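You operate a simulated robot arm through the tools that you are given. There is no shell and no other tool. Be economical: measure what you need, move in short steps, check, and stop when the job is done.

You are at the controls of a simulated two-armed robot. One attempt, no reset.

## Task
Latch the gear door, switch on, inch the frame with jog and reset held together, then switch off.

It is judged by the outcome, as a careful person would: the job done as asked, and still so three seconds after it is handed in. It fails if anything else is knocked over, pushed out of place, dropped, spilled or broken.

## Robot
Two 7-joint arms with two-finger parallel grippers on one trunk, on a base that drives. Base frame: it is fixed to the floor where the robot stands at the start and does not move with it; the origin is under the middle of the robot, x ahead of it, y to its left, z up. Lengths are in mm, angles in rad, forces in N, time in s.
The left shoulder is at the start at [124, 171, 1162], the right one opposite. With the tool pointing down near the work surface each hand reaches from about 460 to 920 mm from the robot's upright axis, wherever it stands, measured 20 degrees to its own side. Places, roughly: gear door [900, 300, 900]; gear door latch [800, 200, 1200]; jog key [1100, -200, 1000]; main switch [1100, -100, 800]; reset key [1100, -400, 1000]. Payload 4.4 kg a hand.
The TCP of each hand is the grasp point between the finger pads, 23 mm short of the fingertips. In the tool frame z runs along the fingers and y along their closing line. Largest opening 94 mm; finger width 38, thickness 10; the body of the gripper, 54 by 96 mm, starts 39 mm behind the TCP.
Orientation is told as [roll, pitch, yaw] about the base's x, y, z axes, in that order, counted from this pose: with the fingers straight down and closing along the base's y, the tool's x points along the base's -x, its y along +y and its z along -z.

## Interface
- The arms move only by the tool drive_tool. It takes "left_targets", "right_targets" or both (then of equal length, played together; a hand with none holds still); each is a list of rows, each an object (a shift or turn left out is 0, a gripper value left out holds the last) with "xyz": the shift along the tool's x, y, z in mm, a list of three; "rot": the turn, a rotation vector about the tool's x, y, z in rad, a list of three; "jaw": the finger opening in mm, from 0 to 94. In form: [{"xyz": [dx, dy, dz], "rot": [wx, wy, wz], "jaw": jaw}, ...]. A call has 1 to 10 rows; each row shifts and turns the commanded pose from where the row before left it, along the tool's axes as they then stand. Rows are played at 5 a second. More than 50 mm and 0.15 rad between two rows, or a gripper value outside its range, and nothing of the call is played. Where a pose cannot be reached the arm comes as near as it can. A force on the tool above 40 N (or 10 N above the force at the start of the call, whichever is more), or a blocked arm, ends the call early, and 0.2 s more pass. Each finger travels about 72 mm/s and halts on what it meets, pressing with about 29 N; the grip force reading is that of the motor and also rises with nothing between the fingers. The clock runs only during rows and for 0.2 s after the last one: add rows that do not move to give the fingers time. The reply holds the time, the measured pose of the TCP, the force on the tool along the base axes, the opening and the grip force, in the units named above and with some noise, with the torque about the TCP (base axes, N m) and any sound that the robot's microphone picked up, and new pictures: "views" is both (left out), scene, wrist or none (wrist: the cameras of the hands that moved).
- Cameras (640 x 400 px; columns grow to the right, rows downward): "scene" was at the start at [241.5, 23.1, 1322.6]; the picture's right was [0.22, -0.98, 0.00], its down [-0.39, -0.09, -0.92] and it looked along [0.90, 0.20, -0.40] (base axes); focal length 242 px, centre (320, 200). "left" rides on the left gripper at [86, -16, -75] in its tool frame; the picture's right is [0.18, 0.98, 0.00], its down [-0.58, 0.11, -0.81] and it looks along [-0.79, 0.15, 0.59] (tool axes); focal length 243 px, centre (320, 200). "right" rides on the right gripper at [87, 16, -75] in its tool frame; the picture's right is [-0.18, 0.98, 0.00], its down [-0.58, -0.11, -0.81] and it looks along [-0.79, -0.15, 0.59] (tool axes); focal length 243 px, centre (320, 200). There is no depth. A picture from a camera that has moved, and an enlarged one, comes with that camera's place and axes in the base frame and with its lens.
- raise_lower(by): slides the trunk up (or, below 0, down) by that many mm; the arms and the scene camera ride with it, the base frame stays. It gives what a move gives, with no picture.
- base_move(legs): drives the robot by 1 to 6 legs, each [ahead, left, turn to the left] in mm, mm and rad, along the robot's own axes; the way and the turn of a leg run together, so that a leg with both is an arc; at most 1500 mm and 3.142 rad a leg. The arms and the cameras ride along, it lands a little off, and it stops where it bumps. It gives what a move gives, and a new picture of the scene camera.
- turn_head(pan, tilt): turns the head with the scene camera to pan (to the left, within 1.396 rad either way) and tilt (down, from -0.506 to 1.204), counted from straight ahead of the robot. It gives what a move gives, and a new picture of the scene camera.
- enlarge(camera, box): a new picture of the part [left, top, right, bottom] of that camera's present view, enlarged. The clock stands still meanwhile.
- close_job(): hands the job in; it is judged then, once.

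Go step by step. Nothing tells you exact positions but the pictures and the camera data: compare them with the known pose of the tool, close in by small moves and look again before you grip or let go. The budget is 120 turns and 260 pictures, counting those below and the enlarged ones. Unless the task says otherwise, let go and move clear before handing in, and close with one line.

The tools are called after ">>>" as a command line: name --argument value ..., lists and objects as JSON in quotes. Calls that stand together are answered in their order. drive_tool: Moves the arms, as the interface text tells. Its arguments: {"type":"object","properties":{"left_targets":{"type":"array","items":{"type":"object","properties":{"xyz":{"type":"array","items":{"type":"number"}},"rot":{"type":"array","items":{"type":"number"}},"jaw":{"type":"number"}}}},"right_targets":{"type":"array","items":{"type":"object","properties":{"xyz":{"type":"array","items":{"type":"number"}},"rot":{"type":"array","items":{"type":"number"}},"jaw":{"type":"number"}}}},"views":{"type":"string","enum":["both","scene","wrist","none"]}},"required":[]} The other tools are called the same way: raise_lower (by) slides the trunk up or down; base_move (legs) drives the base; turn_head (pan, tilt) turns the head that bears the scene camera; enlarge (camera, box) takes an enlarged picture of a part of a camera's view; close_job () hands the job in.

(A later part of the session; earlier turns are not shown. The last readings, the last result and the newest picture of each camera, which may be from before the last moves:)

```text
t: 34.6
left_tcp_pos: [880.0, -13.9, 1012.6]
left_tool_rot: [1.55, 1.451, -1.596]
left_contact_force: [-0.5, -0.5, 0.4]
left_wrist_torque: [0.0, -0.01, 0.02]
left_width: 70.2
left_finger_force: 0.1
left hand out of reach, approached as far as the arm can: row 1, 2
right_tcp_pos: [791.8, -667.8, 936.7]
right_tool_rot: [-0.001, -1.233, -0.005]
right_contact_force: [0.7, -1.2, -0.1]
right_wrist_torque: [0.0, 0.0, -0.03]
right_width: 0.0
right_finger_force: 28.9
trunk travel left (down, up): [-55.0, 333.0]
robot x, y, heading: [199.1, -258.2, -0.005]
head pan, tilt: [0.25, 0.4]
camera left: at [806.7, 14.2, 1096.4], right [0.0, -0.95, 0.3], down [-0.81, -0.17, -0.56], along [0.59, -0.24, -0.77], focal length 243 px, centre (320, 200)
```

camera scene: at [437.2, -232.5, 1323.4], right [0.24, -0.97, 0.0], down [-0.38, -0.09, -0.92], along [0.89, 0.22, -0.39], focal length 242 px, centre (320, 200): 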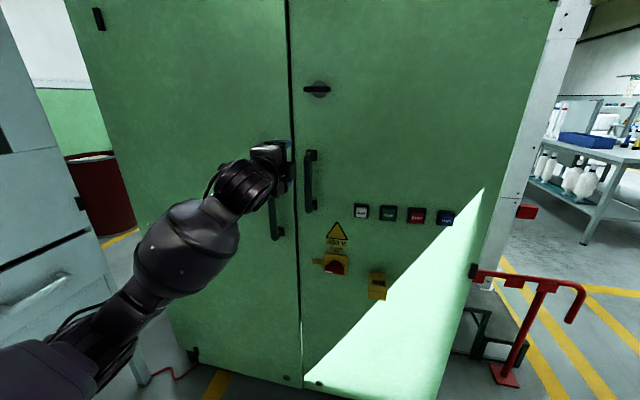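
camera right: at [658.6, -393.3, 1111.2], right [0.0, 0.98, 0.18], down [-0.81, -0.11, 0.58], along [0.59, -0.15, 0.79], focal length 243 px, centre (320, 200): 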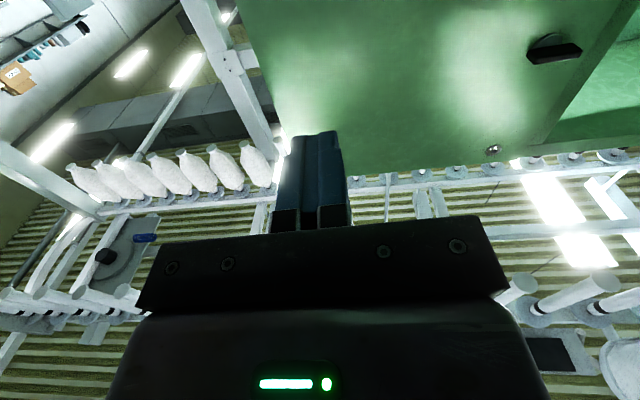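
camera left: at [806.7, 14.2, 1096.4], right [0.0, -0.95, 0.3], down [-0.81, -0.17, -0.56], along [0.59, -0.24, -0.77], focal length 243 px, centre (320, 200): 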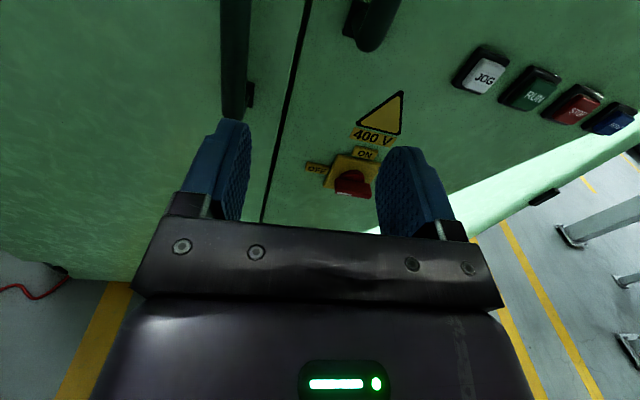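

The left wrist reaches roll 180°, which leaves a clean path for OFF→ON. The right hand shifted as the trunk lowered, so I'll check it while bringing the left hand to the switch.

>>> drive_tool --left_targets '[{"xyz": [-45, 20, 0]}, {"xyz": [-45, 20, 0]}, {"xyz": [-45, 20, 0]}, {"xyz": [-41, 20, 0]}, {"xyz": [0, 0, 40]}, {}]' --views "both"

```text
t: 36.0
left_tcp_pos: [919.9, -114.2, 847.5]
left_tool_rot: [1.553, 1.448, -1.591]
left_contact_force: [-0.6, -0.1, -0.2]
left_wrist_torque: [0.01, 0.01, -0.01]
left_width: 70.1
left_finger_force: 0.1
right_tcp_pos: [792.7, -666.6, 936.6]
right_tool_rot: [-0.003, -1.233, -0.007]
right_contact_force: [0.3, 0.2, -0.3]
right_wrist_torque: [-0.02, -0.01, 0.0]
right_width: 0.1
right_finger_force: 28.8
trunk travel left (down, up): [-55.0, 333.0]
robot x, y, heading: [196.1, -256.8, -0.004]
head pan, tilt: [0.25, 0.4]
camera scene: at [554.9, -232.9, 1176.1], right [0.24, -0.97, 0.0], down [-0.38, -0.09, -0.92], along [0.89, 0.22, -0.39], focal length 242 px, centre (320, 200)
camera left: at [846.1, -87.0, 932.2], right [0.0, -0.95, 0.3], down [-0.81, -0.18, -0.56], along [0.59, -0.25, -0.77], focal length 243 px, centre (320, 200)
```

scene: 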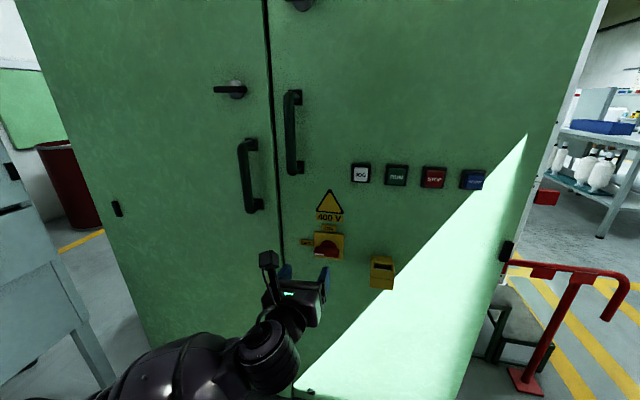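
left: 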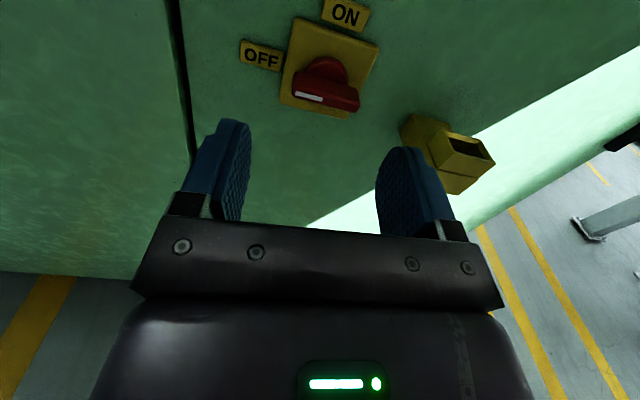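

The left camera shows the switch handle near (1030, -123, 834), lying horizontal at OFF. I'll roll back so the jaws straddle it vertically and look again.

>>> drive_tool --left_targets '[{"rot": [0, 0, -0.145]}, {"rot": [0, 0, -0.145]}, {"rot": [0, 0, -0.145]}, {"rot": [0, 0, -0.145]}, {"rot": [0, 0, -0.145]}, {"rot": [0, 0, -0.145]}, {"rot": [0, 0, -0.145]}, {"rot": [0, 0, -0.145]}, {"rot": [0, 0, -0.145]}, {"rot": [0, 0, -0.145]}]' --views "none"

>>> drive_tool --left_targets '[{"xyz": [-9, -13, 0]}, {"xyz": [0, 0, 40]}, {}, {}]' --views "both"

>>> enlarge --camera "scene" --box '[230, 200, 410, 320]'

```text
t: 38.2
left_tcp_pos: [920.1, -114.1, 847.2]
left_tool_rot: [1.57, -0.004, -1.575]
left_contact_force: [1.0, -0.5, -0.7]
left_wrist_torque: [-0.04, 0.0, -0.01]
left_width: 70.1
left_finger_force: 0.1
right_tcp_pos: [792.0, -668.4, 937.0]
right_tool_rot: [-0.001, -1.232, -0.004]
right_contact_force: [-0.1, 0.6, -0.2]
right_wrist_torque: [0.0, -0.04, -0.02]
right_width: 0.1
right_finger_force: 29.4
trunk travel left (down, up): [-55.0, 333.0]
robot x, y, heading: [195.7, -255.5, -0.004]
head pan, tilt: [0.25, 0.4]
```

```text
t: 39.2
left_tcp_pos: [958.8, -123.1, 835.9]
left_tool_rot: [1.569, -0.001, -1.576]
left_contact_force: [0.1, -0.2, 1.0]
left_wrist_torque: [-0.04, 0.0, 0.02]
left_width: 70.2
left_finger_force: 0.1
right_tcp_pos: [793.0, -667.2, 936.4]
right_tool_rot: [-0.001, -1.231, -0.004]
right_contact_force: [0.4, -0.1, 1.4]
right_wrist_torque: [0.0, -0.03, -0.02]
right_width: 0.0
right_finger_force: 28.6
trunk travel left (down, up): [-55.0, 333.0]
robot x, y, heading: [197.5, -258.0, -0.001]
head pan, tilt: [0.25, 0.4]
camera scene: at [554.9, -232.9, 1176.1], right [0.24, -0.97, 0.0], down [-0.38, -0.09, -0.92], along [0.89, 0.22, -0.39], focal length 242 px, centre (320, 200)
camera left: at [885.3, -35.3, 819.3], right [0.0, 0.19, 0.98], down [-0.81, -0.58, 0.11], along [0.59, -0.79, 0.15], focal length 243 px, centre (320, 200)
```

scene: 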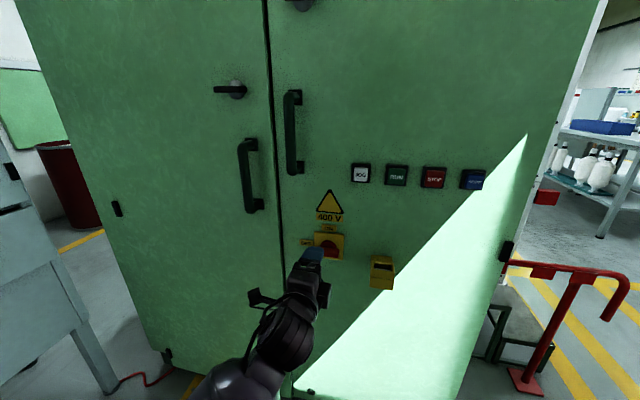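
left: 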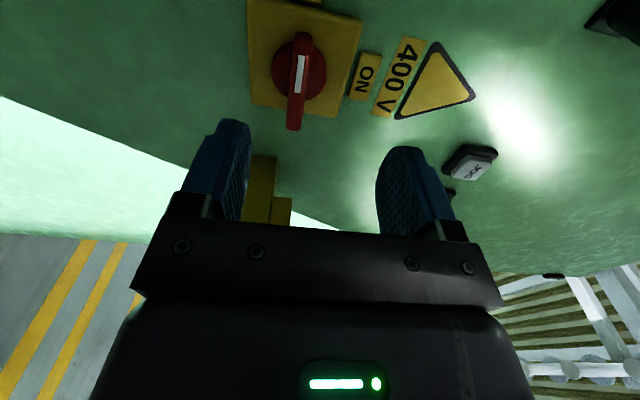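

```text
3.33 times, centred on (320, 260) of scene
camera zoom: at [554.9, -232.9, 1176.1], right [0.24, -0.97, 0.0], down [-0.38, -0.09, -0.92], along [0.89, 0.22, -0.39], focal length 808 px, centre (320, 0)
```

zoom: 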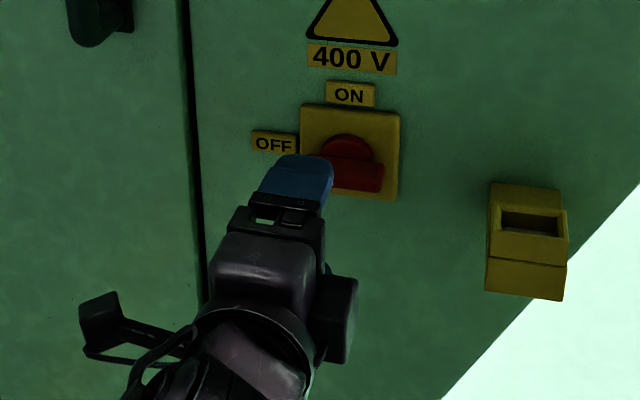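

The view puts the bar at about z 822, y -124, roughly x 1045. I'll recentre and go in.

>>> drive_tool --left_targets '[{"xyz": [-1, -14, 20]}, {"xyz": [0, 0, 20]}, {}, {}]' --views "wrist"

>>> enlarge --camera "left" --box '[180, 0, 460, 230]'

```text
t: 40.2
left_tcp_pos: [999.9, -123.9, 820.6]
left_tool_rot: [1.57, -0.002, -1.574]
left_contact_force: [-0.3, 0.3, -0.4]
left_wrist_torque: [0.03, 0.0, -0.03]
left_width: 70.0
left_finger_force: 0.0
right_tcp_pos: [792.7, -666.6, 936.9]
right_tool_rot: [-0.001, -1.233, -0.005]
right_contact_force: [0.1, 0.6, -0.6]
right_wrist_torque: [-0.01, 0.03, 0.01]
right_width: 0.0
right_finger_force: 29.1
trunk travel left (down, up): [-55.0, 333.0]
robot x, y, heading: [196.2, -253.3, -0.008]
head pan, tilt: [0.25, 0.4]
camera left: at [925.7, -36.0, 804.4], right [0.0, 0.19, 0.98], down [-0.81, -0.58, 0.11], along [0.59, -0.79, 0.15], focal length 243 px, centre (320, 200)
```

left: 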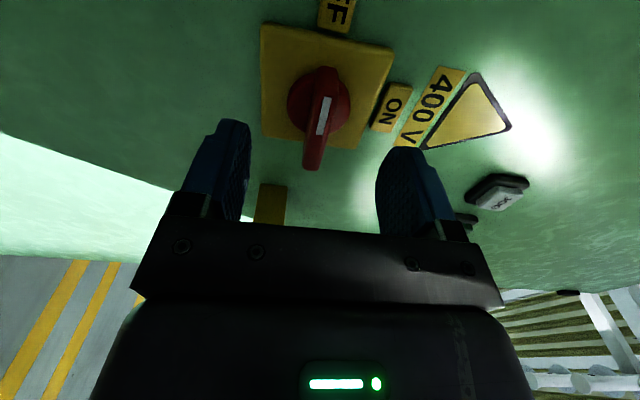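

```text
1.74 times, centred on (320, 115) of left
camera zoom: at [925.7, -36.0, 804.4], right [0.0, 0.19, 0.98], down [-0.81, -0.58, 0.11], along [0.59, -0.79, 0.15], focal length 422 px, centre (320, 348)
```

zoom: 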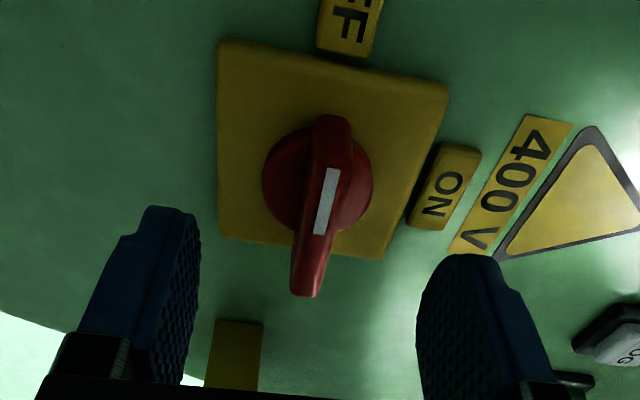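

The bar is centred between the jaws. I'll advance and close on it.

>>> drive_tool --left_targets '[{"xyz": [0, 0, 20]}, {"xyz": [0, 0, 10]}, {"xyz": [0, 0, 5]}, {"jaw": 0}, {}, {}, {}, {}]' --views "wrist"

```text
t: 42.0
left_tcp_pos: [1035.4, -124.3, 819.5]
left_tool_rot: [1.569, -0.004, -1.575]
left_contact_force: [1.9, -0.9, 0.5]
left_wrist_torque: [0.06, -0.3, 0.28]
left_width: 12.4
left_finger_force: 45.2
right_tcp_pos: [792.1, -667.1, 936.9]
right_tool_rot: [-0.002, -1.232, -0.006]
right_contact_force: [0.0, -0.2, 0.8]
right_wrist_torque: [0.02, 0.0, 0.0]
right_width: 0.0
right_finger_force: 28.5
trunk travel left (down, up): [-55.0, 333.0]
robot x, y, heading: [196.1, -258.2, -0.008]
head pan, tilt: [0.25, 0.4]
camera left: at [960.5, -37.3, 804.4], right [0.0, 0.19, 0.98], down [-0.81, -0.58, 0.11], along [0.59, -0.79, 0.15], focal length 243 px, centre (320, 200)
```

left: 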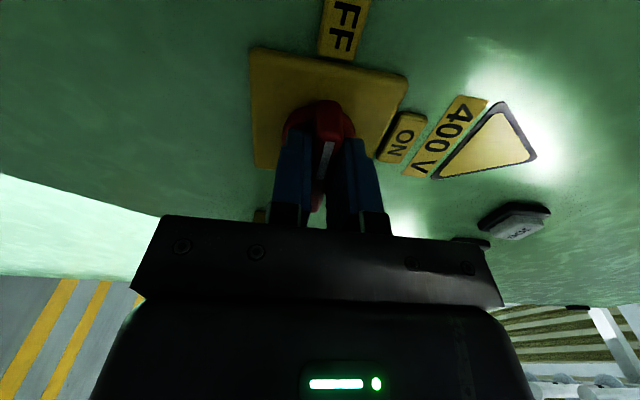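

Well gripped, with negligible side load. I'll turn clockwise toward ON.

>>> drive_tool --left_targets '[{"rot": [0, 0, 0.13]}, {"rot": [0, 0, 0.13]}, {"rot": [0, 0, 0.13]}, {"rot": [0, 0, 0.13]}, {"rot": [0, 0, 0.13]}, {"rot": [0, 0, 0.13]}, {}]' --views "wrist"

```text
t: 43.6
left_tcp_pos: [1033.2, -125.5, 824.2]
left_tool_rot: [1.575, 0.778, -1.574]
left_contact_force: [2.3, -7.4, 21.1]
left_wrist_torque: [-0.16, 1.06, -0.29]
left_width: 12.9
left_finger_force: 44.9
right_tcp_pos: [790.4, -667.3, 937.0]
right_tool_rot: [0.002, -1.233, -0.009]
right_contact_force: [0.2, 0.1, 0.3]
right_wrist_torque: [0.01, 0.01, -0.01]
right_width: 0.1
right_finger_force: 28.9
trunk travel left (down, up): [-55.0, 333.0]
robot x, y, heading: [198.4, -262.2, -0.009]
head pan, tilt: [0.25, 0.4]
camera left: at [959.5, -52.3, 873.1], right [-0.01, -0.56, 0.83], down [-0.81, -0.48, -0.33], along [0.59, -0.67, -0.45], focal length 243 px, centre (320, 200)
```

left: 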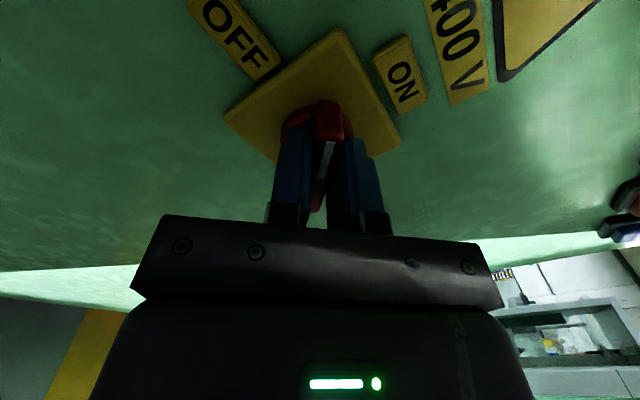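

>>> drive_tool --left_targets '[{"xyz": [2.4, 4.6, 0]}, {"rot": [0, 0, 0.13]}, {"rot": [0, 0, 0.13]}, {"rot": [0, 0, 0.13]}, {"rot": [0, 0, 0.13]}, {"rot": [0, 0, 0.13]}, {"rot": [0, 0, 0.13]}, {}]' --views "both"

```text
t: 45.4
left_tcp_pos: [1036.2, -130.1, 824.6]
left_tool_rot: [1.291, 1.561, -1.857]
left_contact_force: [5.2, -28.5, 6.7]
left_wrist_torque: [-0.16, 1.04, 0.44]
left_width: 12.9
left_finger_force: 45.0
right_tcp_pos: [792.8, -670.1, 935.8]
right_tool_rot: [0.006, -1.231, -0.013]
right_contact_force: [0.7, 0.2, 0.6]
right_wrist_torque: [-0.05, -0.05, -0.01]
right_width: 0.2
right_finger_force: 28.8
trunk travel left (down, up): [-55.0, 333.0]
robot x, y, heading: [192.6, -257.9, -0.008]
head pan, tilt: [0.25, 0.4]
camera scene: at [555.0, -235.6, 1176.0], right [0.24, -0.97, 0.0], down [-0.38, -0.09, -0.92], along [0.89, 0.22, -0.39], focal length 242 px, centre (320, 200)
camera left: at [960.5, -111.5, 912.0], right [-0.01, -0.98, 0.19], down [-0.81, -0.11, -0.58], along [0.59, -0.16, -0.79], focal length 243 px, centre (320, 200)
```

scene: 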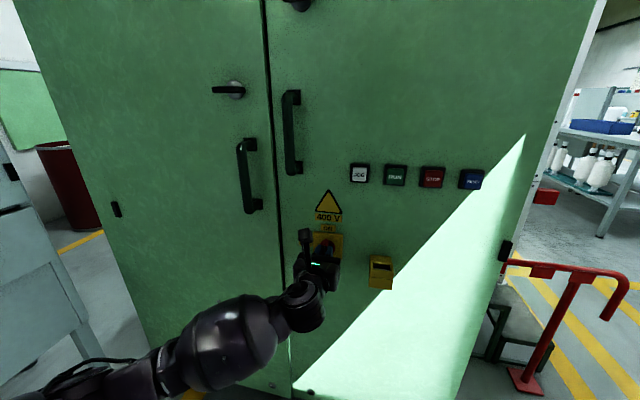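
left: 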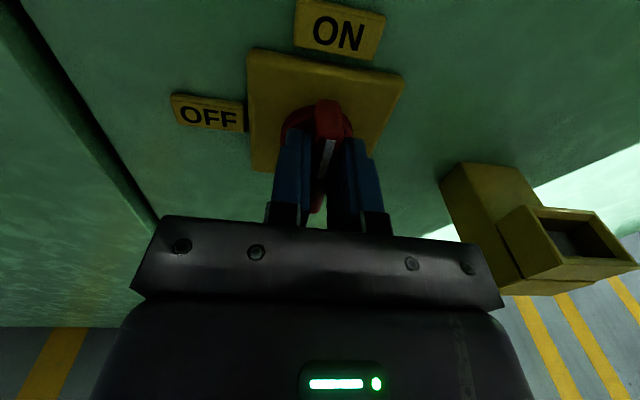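

The handle now stands vertical at ON. I'll relieve the side load, release, back off and check.

>>> drive_tool --left_targets '[{"xyz": [0, 5, 0]}, {"jaw": 60}, {}, {}, {}, {}, {"xyz": [0, 0, -40]}, {"xyz": [0, 0, -40]}, {}]' --views "wrist"

>>> enlarge --camera "left" --box '[220, 0, 500, 200]'

```text
t: 47.4
left_tcp_pos: [953.0, -132.2, 823.8]
left_tool_rot: [1.41, 1.559, -1.735]
left_contact_force: [-0.2, 0.5, 0.1]
left_wrist_torque: [-0.01, 0.02, -0.01]
left_width: 60.0
left_finger_force: 0.1
right_tcp_pos: [792.8, -667.3, 935.8]
right_tool_rot: [0.0, -1.232, -0.005]
right_contact_force: [0.0, 0.7, 0.2]
right_wrist_torque: [-0.02, -0.03, 0.0]
right_width: 0.0
right_finger_force: 29.3
trunk travel left (down, up): [-55.0, 333.0]
robot x, y, heading: [196.9, -258.2, -0.004]
head pan, tilt: [0.25, 0.4]
camera left: at [878.9, -113.5, 910.2], right [0.0, -0.98, 0.2], down [-0.81, -0.11, -0.58], along [0.59, -0.16, -0.79], focal length 243 px, centre (320, 200)
```

left: 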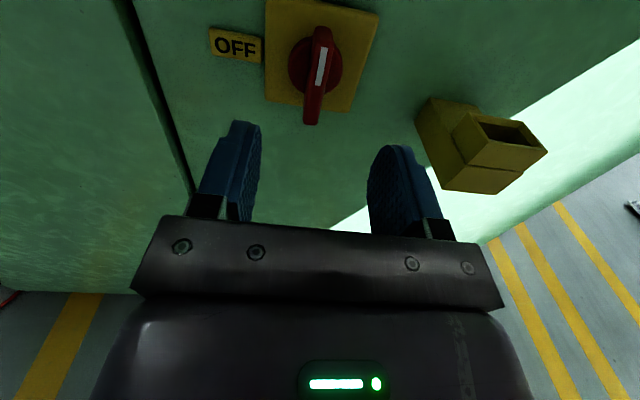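

```text
2.00 times, centred on (360, 100) of left
camera zoom: at [878.9, -113.5, 910.2], right [0.0, -0.98, 0.2], down [-0.81, -0.11, -0.58], along [0.59, -0.16, -0.79], focal length 485 px, centre (240, 400)
```

zoom: 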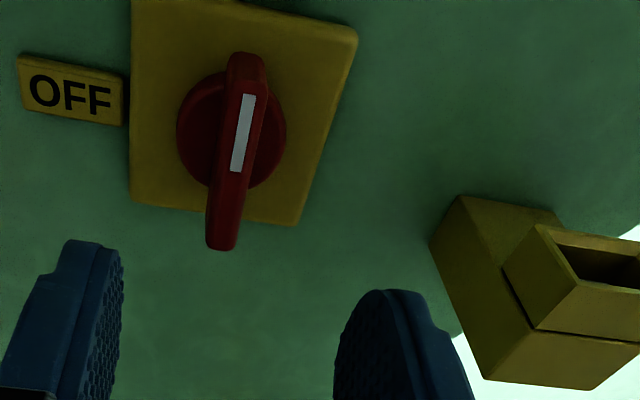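

The switch is ON. I'll bring both closed fists in front of JOG (left) and RESET (right).

>>> drive_tool --left_targets '[{"xyz": [0, 0, -40], "jaw": 0}, {"xyz": [50, 20, 0]}, {"xyz": [50, 20, 0]}, {"xyz": [50, 20, 0]}, {"xyz": [50, 0, 0]}, {"xyz": [5, 0, 0]}, {}, {}, {}, {}]' --right_targets '[{"rot": [0, -0.113, 0]}, {"rot": [0, -0.113, 0]}, {"rot": [0, -0.113, 0]}, {"xyz": [-47, 0, 0]}, {"xyz": [-46, 0, 0]}, {"xyz": [0, 50, 0]}, {"xyz": [0, 50, 0]}, {"xyz": [0, 50, 0]}, {"xyz": [0, 50, 0]}, {"xyz": [0, 50, 0]}]' --views "both"

```text
refused: row 2 steps farther than a row can; nothing moved
```

>>> drive_tool --left_targets '[{"xyz": [0, 0, -40], "jaw": 0}, {"xyz": [45, 15, 0]}, {"xyz": [45, 15, 0]}, {"xyz": [45, 15, 0]}, {"xyz": [45, 15, 0]}, {"xyz": [25, 0, 0]}, {}, {}, {}, {}]' --right_targets '[{"rot": [0, -0.113, 0]}, {"rot": [0, -0.113, 0]}, {"rot": [0, -0.113, 0]}, {"xyz": [-47, 0, 0]}, {"xyz": [-46, 0, 0]}, {"xyz": [0, 50, 0]}, {"xyz": [0, 50, 0]}, {"xyz": [0, 50, 0]}, {"xyz": [0, 50, 0]}, {"xyz": [0, 50, 0]}]' --views "both"

```text
t: 49.6
left_tcp_pos: [916.4, -187.8, 1029.8]
left_tool_rot: [1.416, 1.559, -1.731]
left_contact_force: [0.6, -0.2, 0.8]
left_wrist_torque: [-0.01, 0.0, -0.02]
left_width: 0.0
left_finger_force: 28.4
right_tcp_pos: [865.6, -578.6, 1034.2]
right_tool_rot: [-1.048, -1.571, 1.044]
right_contact_force: [-0.1, 0.8, -0.3]
right_wrist_torque: [0.0, -0.01, 0.0]
right_width: 0.0
right_finger_force: 29.3
right hand out of reach, approached as far as the arm can: row 4, 5, 6, 7, 8, 9, 10
trunk travel left (down, up): [-55.0, 333.0]
robot x, y, heading: [193.8, -254.8, -0.006]
head pan, tilt: [0.25, 0.4]
camera scene: at [554.9, -232.6, 1176.1], right [0.24, -0.97, 0.0], down [-0.38, -0.09, -0.92], along [0.89, 0.22, -0.39], focal length 242 px, centre (320, 200)
camera right: at [790.5, -564.2, 948.1], right [0.0, 0.98, 0.18], down [-0.81, -0.11, 0.58], along [0.59, -0.15, 0.79], focal length 243 px, centre (320, 200)
camera left: at [842.8, -169.5, 1117.2], right [0.0, -0.98, 0.2], down [-0.81, -0.11, -0.58], along [0.59, -0.16, -0.79], focal length 243 px, centre (320, 200)
```

scene: 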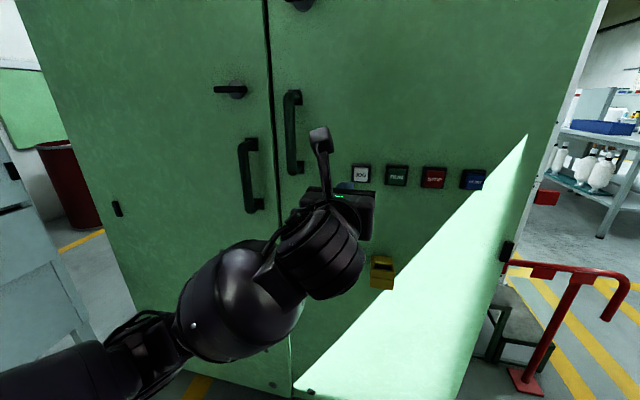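
right: 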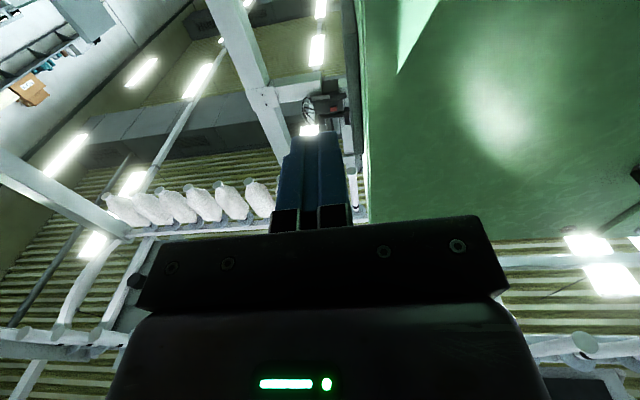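
left: 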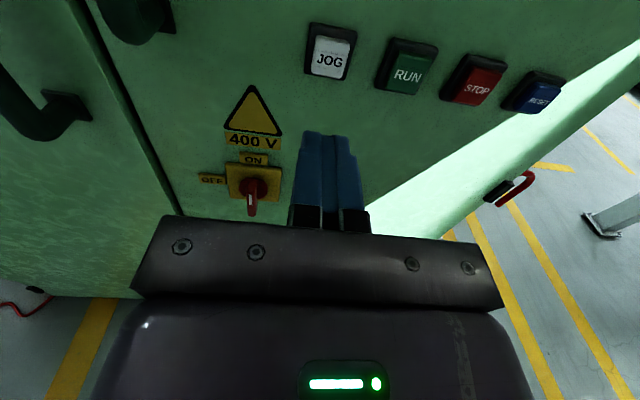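

JOG is near (1060,-197,1029) and RESET near (1060,-404,1031). The right hand was too close in, so I'll move it forward and centre both.

>>> drive_tool --left_targets '[{"xyz": [0, 8, 30]}, {}, {}, {}]' --right_targets '[{"xyz": [0, 0, 50]}, {"xyz": [0, 0, 50]}, {"xyz": [0, 0, 50]}, {}]' --views "both"

```text
t: 50.6
left_tcp_pos: [946.3, -195.1, 1029.7]
left_tool_rot: [1.398, 1.557, -1.749]
left_contact_force: [0.4, -0.2, 0.7]
left_wrist_torque: [-0.04, -0.01, -0.02]
left_width: 0.0
left_finger_force: 29.0
right_tcp_pos: [876.7, -580.3, 1033.9]
right_tool_rot: [-0.662, -1.573, 0.659]
right_contact_force: [-1.1, -0.1, -0.1]
right_wrist_torque: [-0.03, 0.0, 0.04]
right_width: 0.1
right_finger_force: 29.6
right hand out of reach, approached as far as the arm can: row 1, 2, 3
trunk travel left (down, up): [-55.0, 333.0]
robot x, y, heading: [193.8, -258.2, -0.007]
head pan, tilt: [0.25, 0.4]
camera scene: at [555.0, -232.9, 1176.0], right [0.24, -0.97, 0.0], down [-0.38, -0.09, -0.92], along [0.89, 0.22, -0.39], focal length 242 px, centre (320, 200)
camera right: at [801.1, -565.2, 947.8], right [0.0, 0.98, 0.18], down [-0.81, -0.11, 0.58], along [0.59, -0.15, 0.79], focal length 243 px, centre (320, 200)
camera left: at [872.2, -177.4, 1116.8], right [0.0, -0.98, 0.2], down [-0.81, -0.11, -0.58], along [0.59, -0.16, -0.79], focal length 243 px, centre (320, 200)
```

scene: 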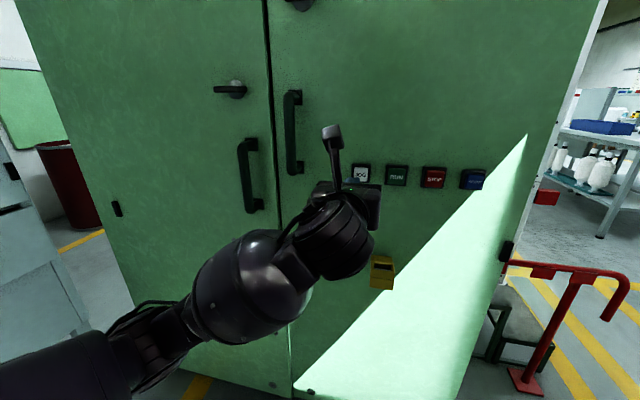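
right: 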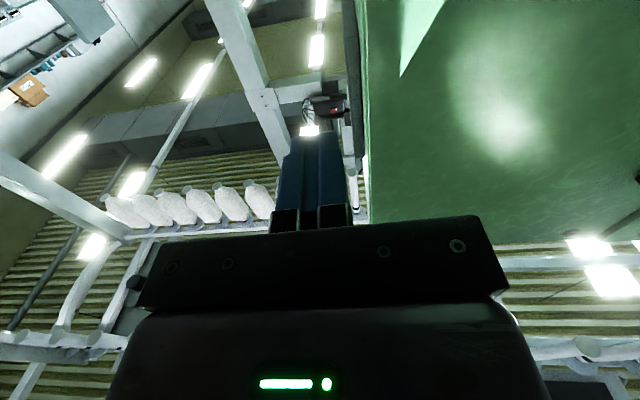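
left: 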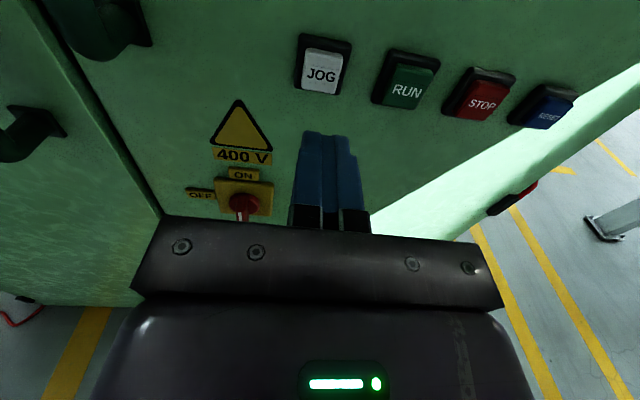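

The lowered trunk leans forward and cramps the right arm. I'll back the left hand off and raise the trunk to where the reach was good.

>>> raise_lower --by 110

>>> drive_tool --right_targets '[{"xyz": [0, 0, 20]}, {"xyz": [0, 30, 20]}, {"xyz": [0, 30, 0]}, {}]' --views "scene"

```text
t: 52.0
left_tcp_pos: [945.7, -197.3, 1137.0]
left_tool_rot: [1.096, 1.559, -2.049]
left_contact_force: [0.5, -0.1, 0.6]
left_wrist_torque: [0.04, -0.04, 0.02]
left_width: 0.0
left_finger_force: 29.2
right_tcp_pos: [765.3, -580.2, 1317.7]
right_tool_rot: [-3.137, -1.211, 3.135]
right_contact_force: [0.1, -0.2, -0.7]
right_wrist_torque: [-0.01, -0.04, 0.03]
right_width: 0.1
right_finger_force: 28.9
trunk travel left (down, up): [-165.0, 223.0]
robot x, y, heading: [195.1, -258.3, -0.0]
head pan, tilt: [0.25, 0.4]
```

```text
t: 53.0
left_tcp_pos: [944.5, -197.3, 1140.1]
left_tool_rot: [1.397, 1.558, -1.746]
left_contact_force: [-0.6, 0.1, -0.3]
left_wrist_torque: [0.02, 0.02, 0.01]
left_width: 0.0
left_finger_force: 28.9
right_tcp_pos: [763.3, -579.8, 1319.5]
right_tool_rot: [-3.137, -1.205, 3.134]
right_contact_force: [-1.2, 0.2, 1.2]
right_wrist_torque: [0.0, 0.04, 0.01]
right_width: 0.0
right_finger_force: 29.3
right hand out of reach, approached as far as the arm can: row 1, 2, 3
trunk travel left (down, up): [-165.0, 223.0]
robot x, y, heading: [194.4, -254.9, -0.003]
head pan, tilt: [0.25, 0.4]
camera scene: at [447.1, -232.3, 1311.9], right [0.24, -0.97, 0.0], down [-0.38, -0.09, -0.92], along [0.89, 0.22, -0.39], focal length 242 px, centre (320, 200)
```

scene: 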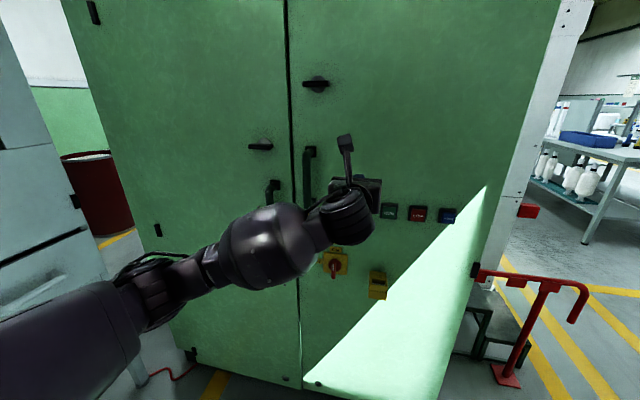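

The right arm seems stuck in a cramped posture. Let me look at it.

>>> turn_head --pan -0.7 --tilt 0.35

>>> drive_tool --right_targets '[{"rot": [0, 0.14, 0]}, {"rot": [0, 0.14, 0]}, {"rot": [0, 0.14, 0]}, {"rot": [0, 0.14, 0]}, {}]' --views "scene"

```text
t: 54.2
left_tcp_pos: [944.0, -197.5, 1141.2]
left_tool_rot: [1.395, 1.558, -1.747]
left_contact_force: [0.0, -0.3, 0.0]
left_wrist_torque: [0.0, 0.03, -0.01]
left_width: 0.0
left_finger_force: 28.8
right_tcp_pos: [762.4, -579.3, 1318.8]
right_tool_rot: [-3.137, -1.206, 3.134]
right_contact_force: [0.6, -0.2, 1.1]
right_wrist_torque: [-0.05, -0.01, 0.03]
right_width: 0.0
right_finger_force: 29.2
trunk travel left (down, up): [-165.0, 223.0]
robot x, y, heading: [199.2, -255.3, -0.003]
head pan, tilt: [-0.7, 0.351]
camera scene: at [428.2, -315.0, 1316.5], right [-0.65, -0.76, 0.0], down [-0.26, 0.22, -0.94], along [0.72, -0.61, -0.34], focal length 242 px, centre (320, 200)
```

scene: 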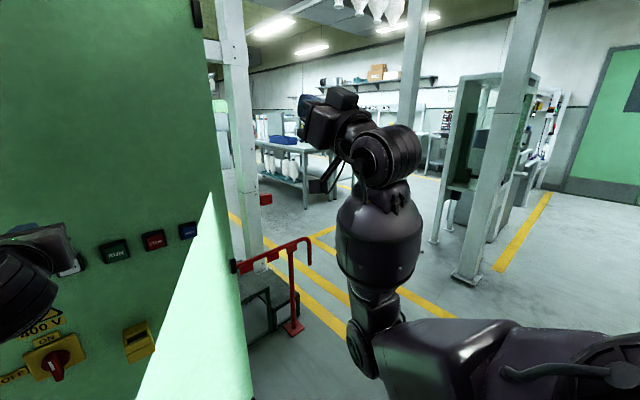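

```text
t: 55.4
left_tcp_pos: [945.0, -196.9, 1139.9]
left_tool_rot: [1.321, 1.558, -1.824]
left_contact_force: [-0.7, 0.0, -0.5]
left_wrist_torque: [-0.01, -0.02, 0.0]
left_width: 0.0
left_finger_force: 29.1
right_tcp_pos: [762.9, -579.4, 1320.1]
right_tool_rot: [-0.005, -1.373, 0.002]
right_contact_force: [0.2, 0.0, -1.2]
right_wrist_torque: [-0.01, -0.03, -0.01]
right_width: 0.2
right_finger_force: 29.3
trunk travel left (down, up): [-165.0, 223.0]
robot x, y, heading: [194.9, -257.2, -0.004]
head pan, tilt: [-0.7, 0.351]
camera scene: at [428.7, -315.0, 1316.2], right [-0.65, -0.76, 0.0], down [-0.26, 0.22, -0.94], along [0.71, -0.61, -0.34], focal length 242 px, centre (320, 200)
```

scene: 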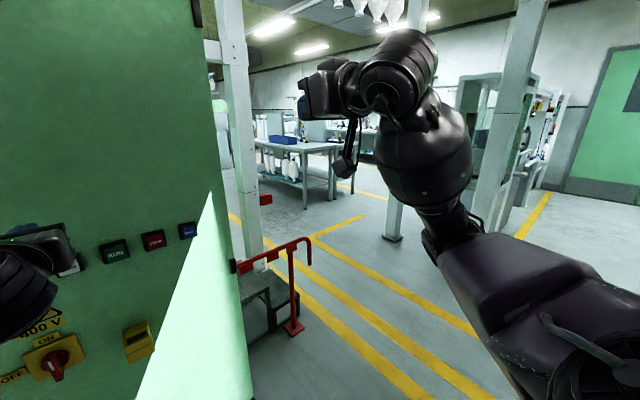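

It responds now. I'll move it forward and down in steps.

>>> drive_tool --right_targets '[{"xyz": [0, 0, 45]}, {"xyz": [0, 0, 45]}, {"xyz": [45, 0, 0], "rot": [0, -0.07, 0]}, {"xyz": [45, 0, 0], "rot": [0, -0.07, 0]}, {"xyz": [45, 0, 0], "rot": [0, -0.06, 0]}, {}]' --views "scene"

```text
t: 56.8
left_tcp_pos: [945.8, -196.1, 1137.6]
left_tool_rot: [1.135, 1.556, -2.01]
left_contact_force: [0.5, -0.4, 0.0]
left_wrist_torque: [0.01, -0.02, -0.02]
left_width: 0.2
left_finger_force: 29.2
right_tcp_pos: [835.0, -576.3, 1186.8]
right_tool_rot: [-1.336, -1.565, 1.352]
right_contact_force: [-0.2, 0.3, 0.8]
right_wrist_torque: [-0.01, -0.01, -0.06]
right_width: 0.0
right_finger_force: 28.7
right hand out of reach, approached as far as the arm can: row 5
trunk travel left (down, up): [-165.0, 223.0]
robot x, y, heading: [196.1, -256.5, -0.005]
head pan, tilt: [-0.7, 0.351]
camera scene: at [430.4, -314.1, 1315.7], right [-0.65, -0.76, 0.0], down [-0.26, 0.22, -0.94], along [0.71, -0.61, -0.34], focal length 242 px, centre (320, 200)
```

scene: 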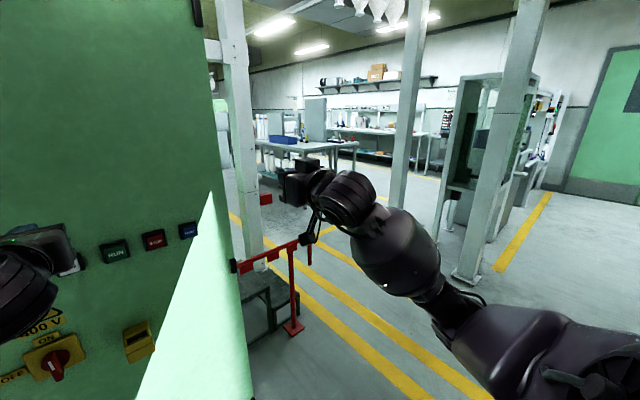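

>>> drive_tool --right_targets '[{"xyz": [0, 0, 45]}, {"xyz": [0, 0, 45]}, {"xyz": [0, 40, 0]}, {"xyz": [0, 40, 0]}, {"xyz": [0, 40, 0]}, {"xyz": [0, 40, 0]}, {}]' --views "scene"

```text
t: 58.4
left_tcp_pos: [944.1, -196.0, 1140.1]
left_tool_rot: [1.401, 1.558, -1.741]
left_contact_force: [-0.5, 0.6, -0.1]
left_wrist_torque: [0.01, -0.01, -0.01]
left_width: 0.0
left_finger_force: 28.7
right_tcp_pos: [895.5, -596.0, 1171.0]
right_tool_rot: [-2.461, -1.569, 2.47]
right_contact_force: [0.0, 0.3, -0.1]
right_wrist_torque: [-0.01, 0.02, 0.01]
right_width: 0.0
right_finger_force: 28.7
right hand out of reach, approached as far as the arm can: row 1, 2, 3, 4, 5, 6
trunk travel left (down, up): [-165.0, 223.0]
robot x, y, heading: [196.7, -258.6, -0.003]
head pan, tilt: [-0.7, 0.351]
camera scene: at [428.1, -315.0, 1316.5], right [-0.65, -0.76, 0.0], down [-0.26, 0.22, -0.94], along [0.71, -0.61, -0.34], focal length 242 px, centre (320, 200)
```

scene: 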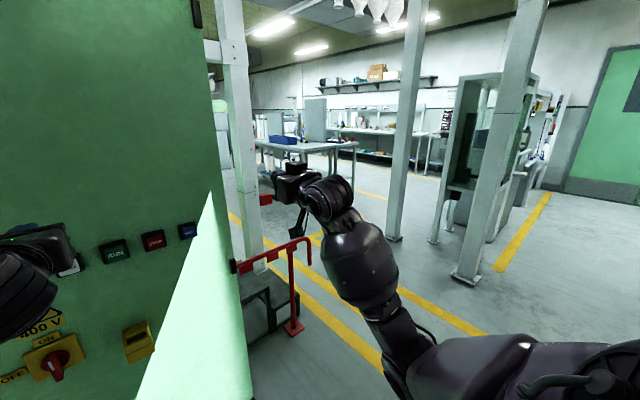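

The forward pose with this roll seems to be at a joint limit. I'll try rolling the right wrist.

>>> drive_tool --right_targets '[{"rot": [0, 0, -0.145]}, {"rot": [0, 0, -0.145]}, {"rot": [0, 0, -0.145]}, {"rot": [0, 0, -0.145]}, {"rot": [0, 0, -0.145]}, {"rot": [0, 0, -0.145]}, {"rot": [0, 0, -0.145]}, {"rot": [0, 0, -0.145]}, {"rot": [0, 0, -0.145]}, {"rot": [0, 0, -0.145]}]' --views "none"

>>> drive_tool --right_targets '[{"rot": [0, 0, -0.12]}, {"xyz": [0, 0, 20]}, {}]' --views "scene"

```text
t: 60.6
left_tcp_pos: [944.6, -196.4, 1140.8]
left_tool_rot: [1.388, 1.56, -1.757]
left_contact_force: [0.8, 0.6, -0.2]
left_wrist_torque: [0.04, 0.0, 0.01]
left_width: 0.0
left_finger_force: 28.8
right_tcp_pos: [894.3, -598.2, 1171.0]
right_tool_rot: [-1.552, -1.038, 1.574]
right_contact_force: [-0.1, -0.4, -0.1]
right_wrist_torque: [0.01, 0.01, -0.01]
right_width: 0.0
right_finger_force: 28.8
right hand out of reach, approached as far as the arm can: row 1, 4, 6, 8, 9, 10
trunk travel left (down, up): [-165.0, 223.0]
robot x, y, heading: [196.3, -257.6, -0.004]
head pan, tilt: [-0.7, 0.351]
```

```text
t: 61.4
left_tcp_pos: [944.4, -196.7, 1140.1]
left_tool_rot: [1.432, 1.561, -1.714]
left_contact_force: [-0.5, 0.7, -0.3]
left_wrist_torque: [-0.01, 0.01, 0.02]
left_width: 0.0
left_finger_force: 29.3
right_tcp_pos: [913.9, -599.3, 1169.6]
right_tool_rot: [-1.543, -1.039, 1.572]
right_contact_force: [-0.3, 0.4, -0.2]
right_wrist_torque: [0.05, -0.02, -0.01]
right_width: 0.0
right_finger_force: 29.2
right hand out of reach, approached as far as the arm can: row 1
trunk travel left (down, up): [-165.0, 223.0]
robot x, y, heading: [196.3, -256.8, -0.005]
head pan, tilt: [-0.7, 0.351]
camera scene: at [427.8, -315.1, 1316.6], right [-0.65, -0.76, 0.0], down [-0.26, 0.22, -0.94], along [0.71, -0.61, -0.34], focal length 242 px, centre (320, 200)
```

scene: 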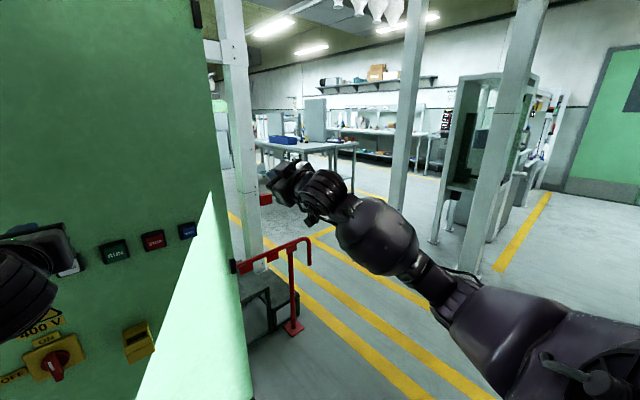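

Negative roll hits a limit at about -0.5, so I'll roll the other way.

>>> drive_tool --right_targets '[{"rot": [0, 0, 0.145]}, {"rot": [0, 0, 0.145]}, {"rot": [0, 0, 0.145]}, {"rot": [0, 0, 0.145]}, {"rot": [0, 0, 0.145]}, {"rot": [0, 0, 0.145]}, {"rot": [0, 0, 0.145]}, {"rot": [0, 0, 0.145]}, {"rot": [0, 0, 0.145]}, {"rot": [0, 0, 0.145]}]' --views "none"

>>> drive_tool --right_targets '[{"rot": [0, 0, 0.14]}, {"rot": [0, 0, 0.14]}, {"rot": [0, 0, 0.14]}, {"rot": [0, 0, 0.14]}, {}]' --views "scene"

```text
t: 63.6
left_tcp_pos: [945.0, -196.6, 1140.9]
left_tool_rot: [1.406, 1.559, -1.74]
left_contact_force: [0.3, 0.4, 0.3]
left_wrist_torque: [0.01, 0.01, -0.04]
left_width: 0.0
left_finger_force: 28.9
right_tcp_pos: [914.4, -597.1, 1169.9]
right_tool_rot: [1.56, -0.65, -1.542]
right_contact_force: [-0.9, 0.3, 0.8]
right_wrist_torque: [0.0, 0.0, -0.02]
right_width: 0.0
right_finger_force: 28.9
trunk travel left (down, up): [-165.0, 223.0]
robot x, y, heading: [195.7, -254.7, -0.004]
head pan, tilt: [-0.7, 0.351]
```

```text
t: 64.8
left_tcp_pos: [946.1, -195.7, 1140.6]
left_tool_rot: [1.405, 1.56, -1.739]
left_contact_force: [-0.2, 0.2, 0.1]
left_wrist_torque: [-0.01, 0.0, 0.03]
left_width: 0.1
left_finger_force: 29.1
right_tcp_pos: [914.9, -597.4, 1170.3]
right_tool_rot: [1.56, -0.091, -1.55]
right_contact_force: [-0.6, 0.6, 0.2]
right_wrist_torque: [-0.01, 0.01, 0.02]
right_width: 0.1
right_finger_force: 29.4
trunk travel left (down, up): [-165.0, 223.0]
robot x, y, heading: [195.8, -256.4, -0.002]
head pan, tilt: [-0.7, 0.351]
camera scene: at [428.0, -315.1, 1316.5], right [-0.65, -0.76, 0.0], down [-0.26, 0.22, -0.94], along [0.71, -0.61, -0.34], focal length 242 px, centre (320, 200)
```

scene: 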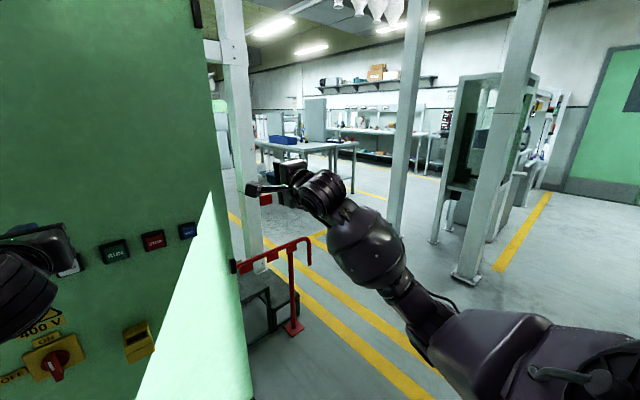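

>>> drive_tool --right_targets '[{"rot": [0, 0, 0.145]}, {"rot": [0, 0, 0.145]}, {"rot": [0, 0, 0.145]}, {"rot": [0, 0, 0.145]}, {"rot": [0, 0, 0.145]}, {"rot": [0, 0, 0.145]}, {"rot": [0, 0, 0.145]}, {"rot": [0, 0, 0.145]}, {"rot": [0, 0, 0.145]}, {"rot": [0, 0, 0.145]}]' --views "none"

>>> drive_tool --right_targets '[{"rot": [0, 0, 0.12]}, {"rot": [0, 0, 0.09]}, {}]' --views "none"

```text
t: 67.0
left_tcp_pos: [945.1, -197.4, 1139.5]
left_tool_rot: [1.389, 1.559, -1.754]
left_contact_force: [-0.5, -0.4, -0.4]
left_wrist_torque: [0.01, 0.03, 0.01]
left_width: 0.0
left_finger_force: 28.8
right_tcp_pos: [914.9, -597.5, 1170.7]
right_tool_rot: [1.521, 1.361, -1.601]
right_contact_force: [-0.3, 0.4, -0.6]
right_wrist_torque: [-0.03, -0.04, 0.0]
right_width: 0.1
right_finger_force: 28.7
trunk travel left (down, up): [-165.0, 223.0]
robot x, y, heading: [196.5, -259.0, -0.006]
head pan, tilt: [-0.7, 0.351]
```

```text
t: 67.8
left_tcp_pos: [945.5, -196.6, 1141.6]
left_tool_rot: [1.399, 1.558, -1.747]
left_contact_force: [0.1, -0.2, 0.6]
left_wrist_torque: [-0.01, -0.02, -0.01]
left_width: 0.1
left_finger_force: 28.8
right_tcp_pos: [915.5, -596.7, 1171.2]
right_tool_rot: [0.121, 1.562, -3.001]
right_contact_force: [-0.9, -0.5, -1.1]
right_wrist_torque: [0.0, 0.0, -0.01]
right_width: 0.2
right_finger_force: 28.6
trunk travel left (down, up): [-165.0, 223.0]
robot x, y, heading: [197.0, -258.2, -0.011]
head pan, tilt: [-0.7, 0.351]
```

Both hands now point forward with their cameras above. I'll bring them to the key height and line up.

>>> drive_tool --left_targets '[{"xyz": [-40, 0, 0]}, {"xyz": [-40, 0, 0]}, {"xyz": [-31, 0, 0]}, {}, {}, {}, {}, {}]' --right_targets '[{"xyz": [0, -40, 0]}, {"xyz": [0, -40, 0]}, {"xyz": [0, -40, 0]}, {"xyz": [0, -40, 0]}, {"xyz": [-15, -33, 0]}, {"xyz": [-45, 0, 0]}, {"xyz": [-45, 0, 0]}, {"xyz": [-36, 0, 20]}]' --views "none"

>>> turn_head --pan -0.05 --tilt 0.45

>>> enlarge --camera "right" --box '[0, 0, 640, 400]'

>>> enlarge --camera "left" --box '[0, 0, 640, 400]'

```text
t: 69.6
left_tcp_pos: [944.7, -197.6, 1029.3]
left_tool_rot: [1.321, 1.558, -1.824]
left_contact_force: [-0.5, -0.3, -0.4]
left_wrist_torque: [-0.03, 0.0, 0.01]
left_width: 0.0
left_finger_force: 29.0
right_tcp_pos: [935.4, -594.9, 1041.6]
right_tool_rot: [0.263, 1.56, -2.86]
right_contact_force: [-0.7, -0.2, -0.5]
right_wrist_torque: [0.01, 0.0, 0.02]
right_width: 0.0
right_finger_force: 28.9
right hand out of reach, approached as far as the arm can: row 1, 2, 3, 4, 5
trunk travel left (down, up): [-165.0, 223.0]
robot x, y, heading: [195.8, -254.9, -0.004]
head pan, tilt: [-0.7, 0.351]
```

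```text
t: 70.6
left_tcp_pos: [943.5, -196.6, 1029.4]
left_tool_rot: [1.405, 1.561, -1.741]
left_contact_force: [-0.3, 0.6, -0.6]
left_wrist_torque: [0.02, 0.02, -0.02]
left_width: 0.0
left_finger_force: 28.9
right_tcp_pos: [934.3, -595.3, 1044.2]
right_tool_rot: [0.28, 1.56, -2.841]
right_contact_force: [0.0, 0.3, 0.6]
right_wrist_torque: [-0.01, 0.0, 0.01]
right_width: 0.1
right_finger_force: 29.7
trunk travel left (down, up): [-165.0, 223.0]
robot x, y, heading: [200.6, -257.8, -0.005]
head pan, tilt: [-0.051, 0.45]
camera scene: at [449.0, -259.9, 1307.3], right [-0.06, -1.0, 0.0], down [-0.43, 0.02, -0.9], along [0.9, -0.05, -0.44], focal length 242 px, centre (320, 200)
```

scene: 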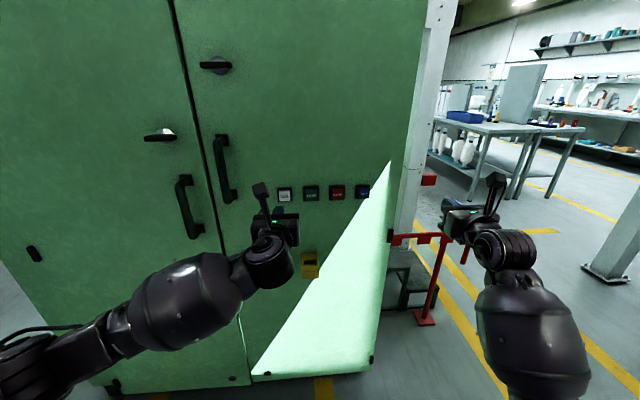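

```text
1.00 times, centred on (320, 200) of right (not enlarged: the box is as wide or as high as the picture)
camera zoom: at [861.1, -614.0, 1131.1], right [0.02, -0.98, -0.18], down [-0.81, 0.09, -0.57], along [0.58, 0.16, -0.8], focal length 243 px, centre (320, 200)
```

zoom: 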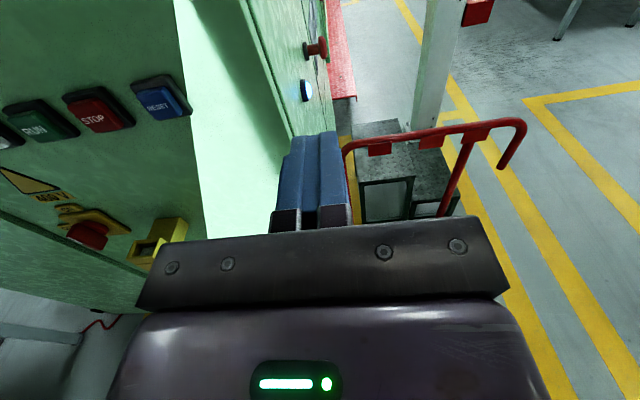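

```text
1.00 times, centred on (320, 200) of left (not enlarged: the box is as wide or as high as the picture)
camera zoom: at [870.5, -179.5, 1116.8], right [0.0, -0.98, 0.2], down [-0.81, -0.11, -0.58], along [0.59, -0.16, -0.79], focal length 243 px, centre (320, 200)
```

zoom: 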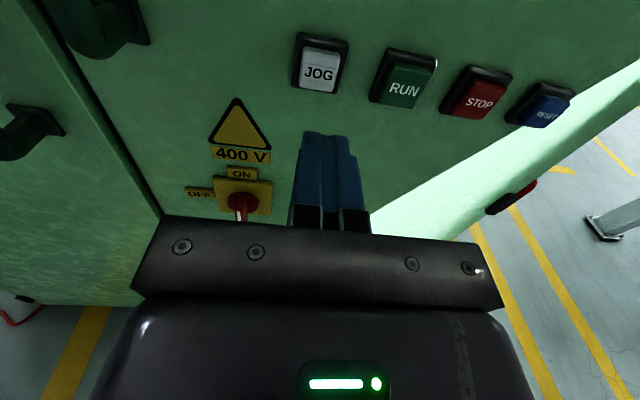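

The right hand still won't come inward, probably because the arm is folded too tightly. I'll back the base off 130 mm so both arms extend more, then retry.

>>> base_move --legs '[[-130, 0, 0]]'

>>> drive_tool --right_targets '[{"xyz": [0, 0, 40]}, {"xyz": [0, 0, 40]}, {"xyz": [0, -40, 0]}, {"xyz": [0, -40, 0]}, {"xyz": [0, -40, 0]}, {"xyz": [0, -40, 0]}, {}]' --views "scene"

```text
t: 71.9
left_tcp_pos: [811.7, -196.7, 1031.4]
left_tool_rot: [1.471, 1.558, -1.677]
left_contact_force: [-0.4, 0.0, 0.5]
left_wrist_torque: [-0.01, 0.02, 0.02]
left_width: 0.0
left_finger_force: 29.5
right_tcp_pos: [802.8, -594.5, 1042.9]
right_tool_rot: [0.3, 1.563, -2.821]
right_contact_force: [1.4, -0.1, 0.7]
right_wrist_torque: [0.01, -0.01, 0.0]
right_width: 0.0
right_finger_force: 29.0
trunk travel left (down, up): [-165.0, 223.0]
robot x, y, heading: [65.3, -251.3, -0.004]
head pan, tilt: [-0.051, 0.45]
camera scene: at [316.7, -259.2, 1307.5], right [-0.06, -1.0, 0.0], down [-0.43, 0.02, -0.9], along [0.9, -0.05, -0.43], focal length 242 px, centre (320, 200)
```

scene: 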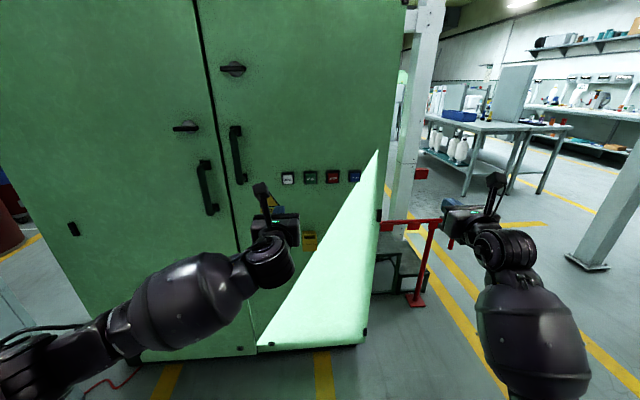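

```text
t: 73.0
left_tcp_pos: [809.3, -195.7, 1034.3]
left_tool_rot: [1.768, 1.559, -1.377]
left_contact_force: [-1.6, -2.1, 0.1]
left_wrist_torque: [-0.02, 0.01, 0.09]
left_width: 0.2
left_finger_force: 28.9
right_tcp_pos: [863.8, -325.4, 1224.2]
right_tool_rot: [1.897, 0.907, -0.909]
right_contact_force: [-1.2, 0.9, 1.7]
right_wrist_torque: [-0.01, 0.05, -0.07]
right_width: 0.2
right_finger_force: 28.7
right hand out of reach, approached as far as the arm can: row 5
trunk travel left (down, up): [-165.0, 223.0]
robot x, y, heading: [62.9, -254.3, -0.006]
head pan, tilt: [-0.051, 0.45]
stopped in row 5 (right hand): the arm was blocked; the commanded pose is now the measured one
camera scene: at [313.4, -258.0, 1308.9], right [-0.06, -1.0, 0.0], down [-0.43, 0.02, -0.9], along [0.9, -0.05, -0.43], focal length 242 px, centre (320, 200)
```

scene: 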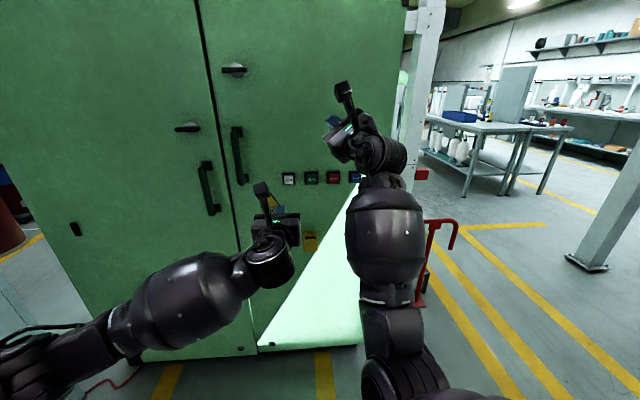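

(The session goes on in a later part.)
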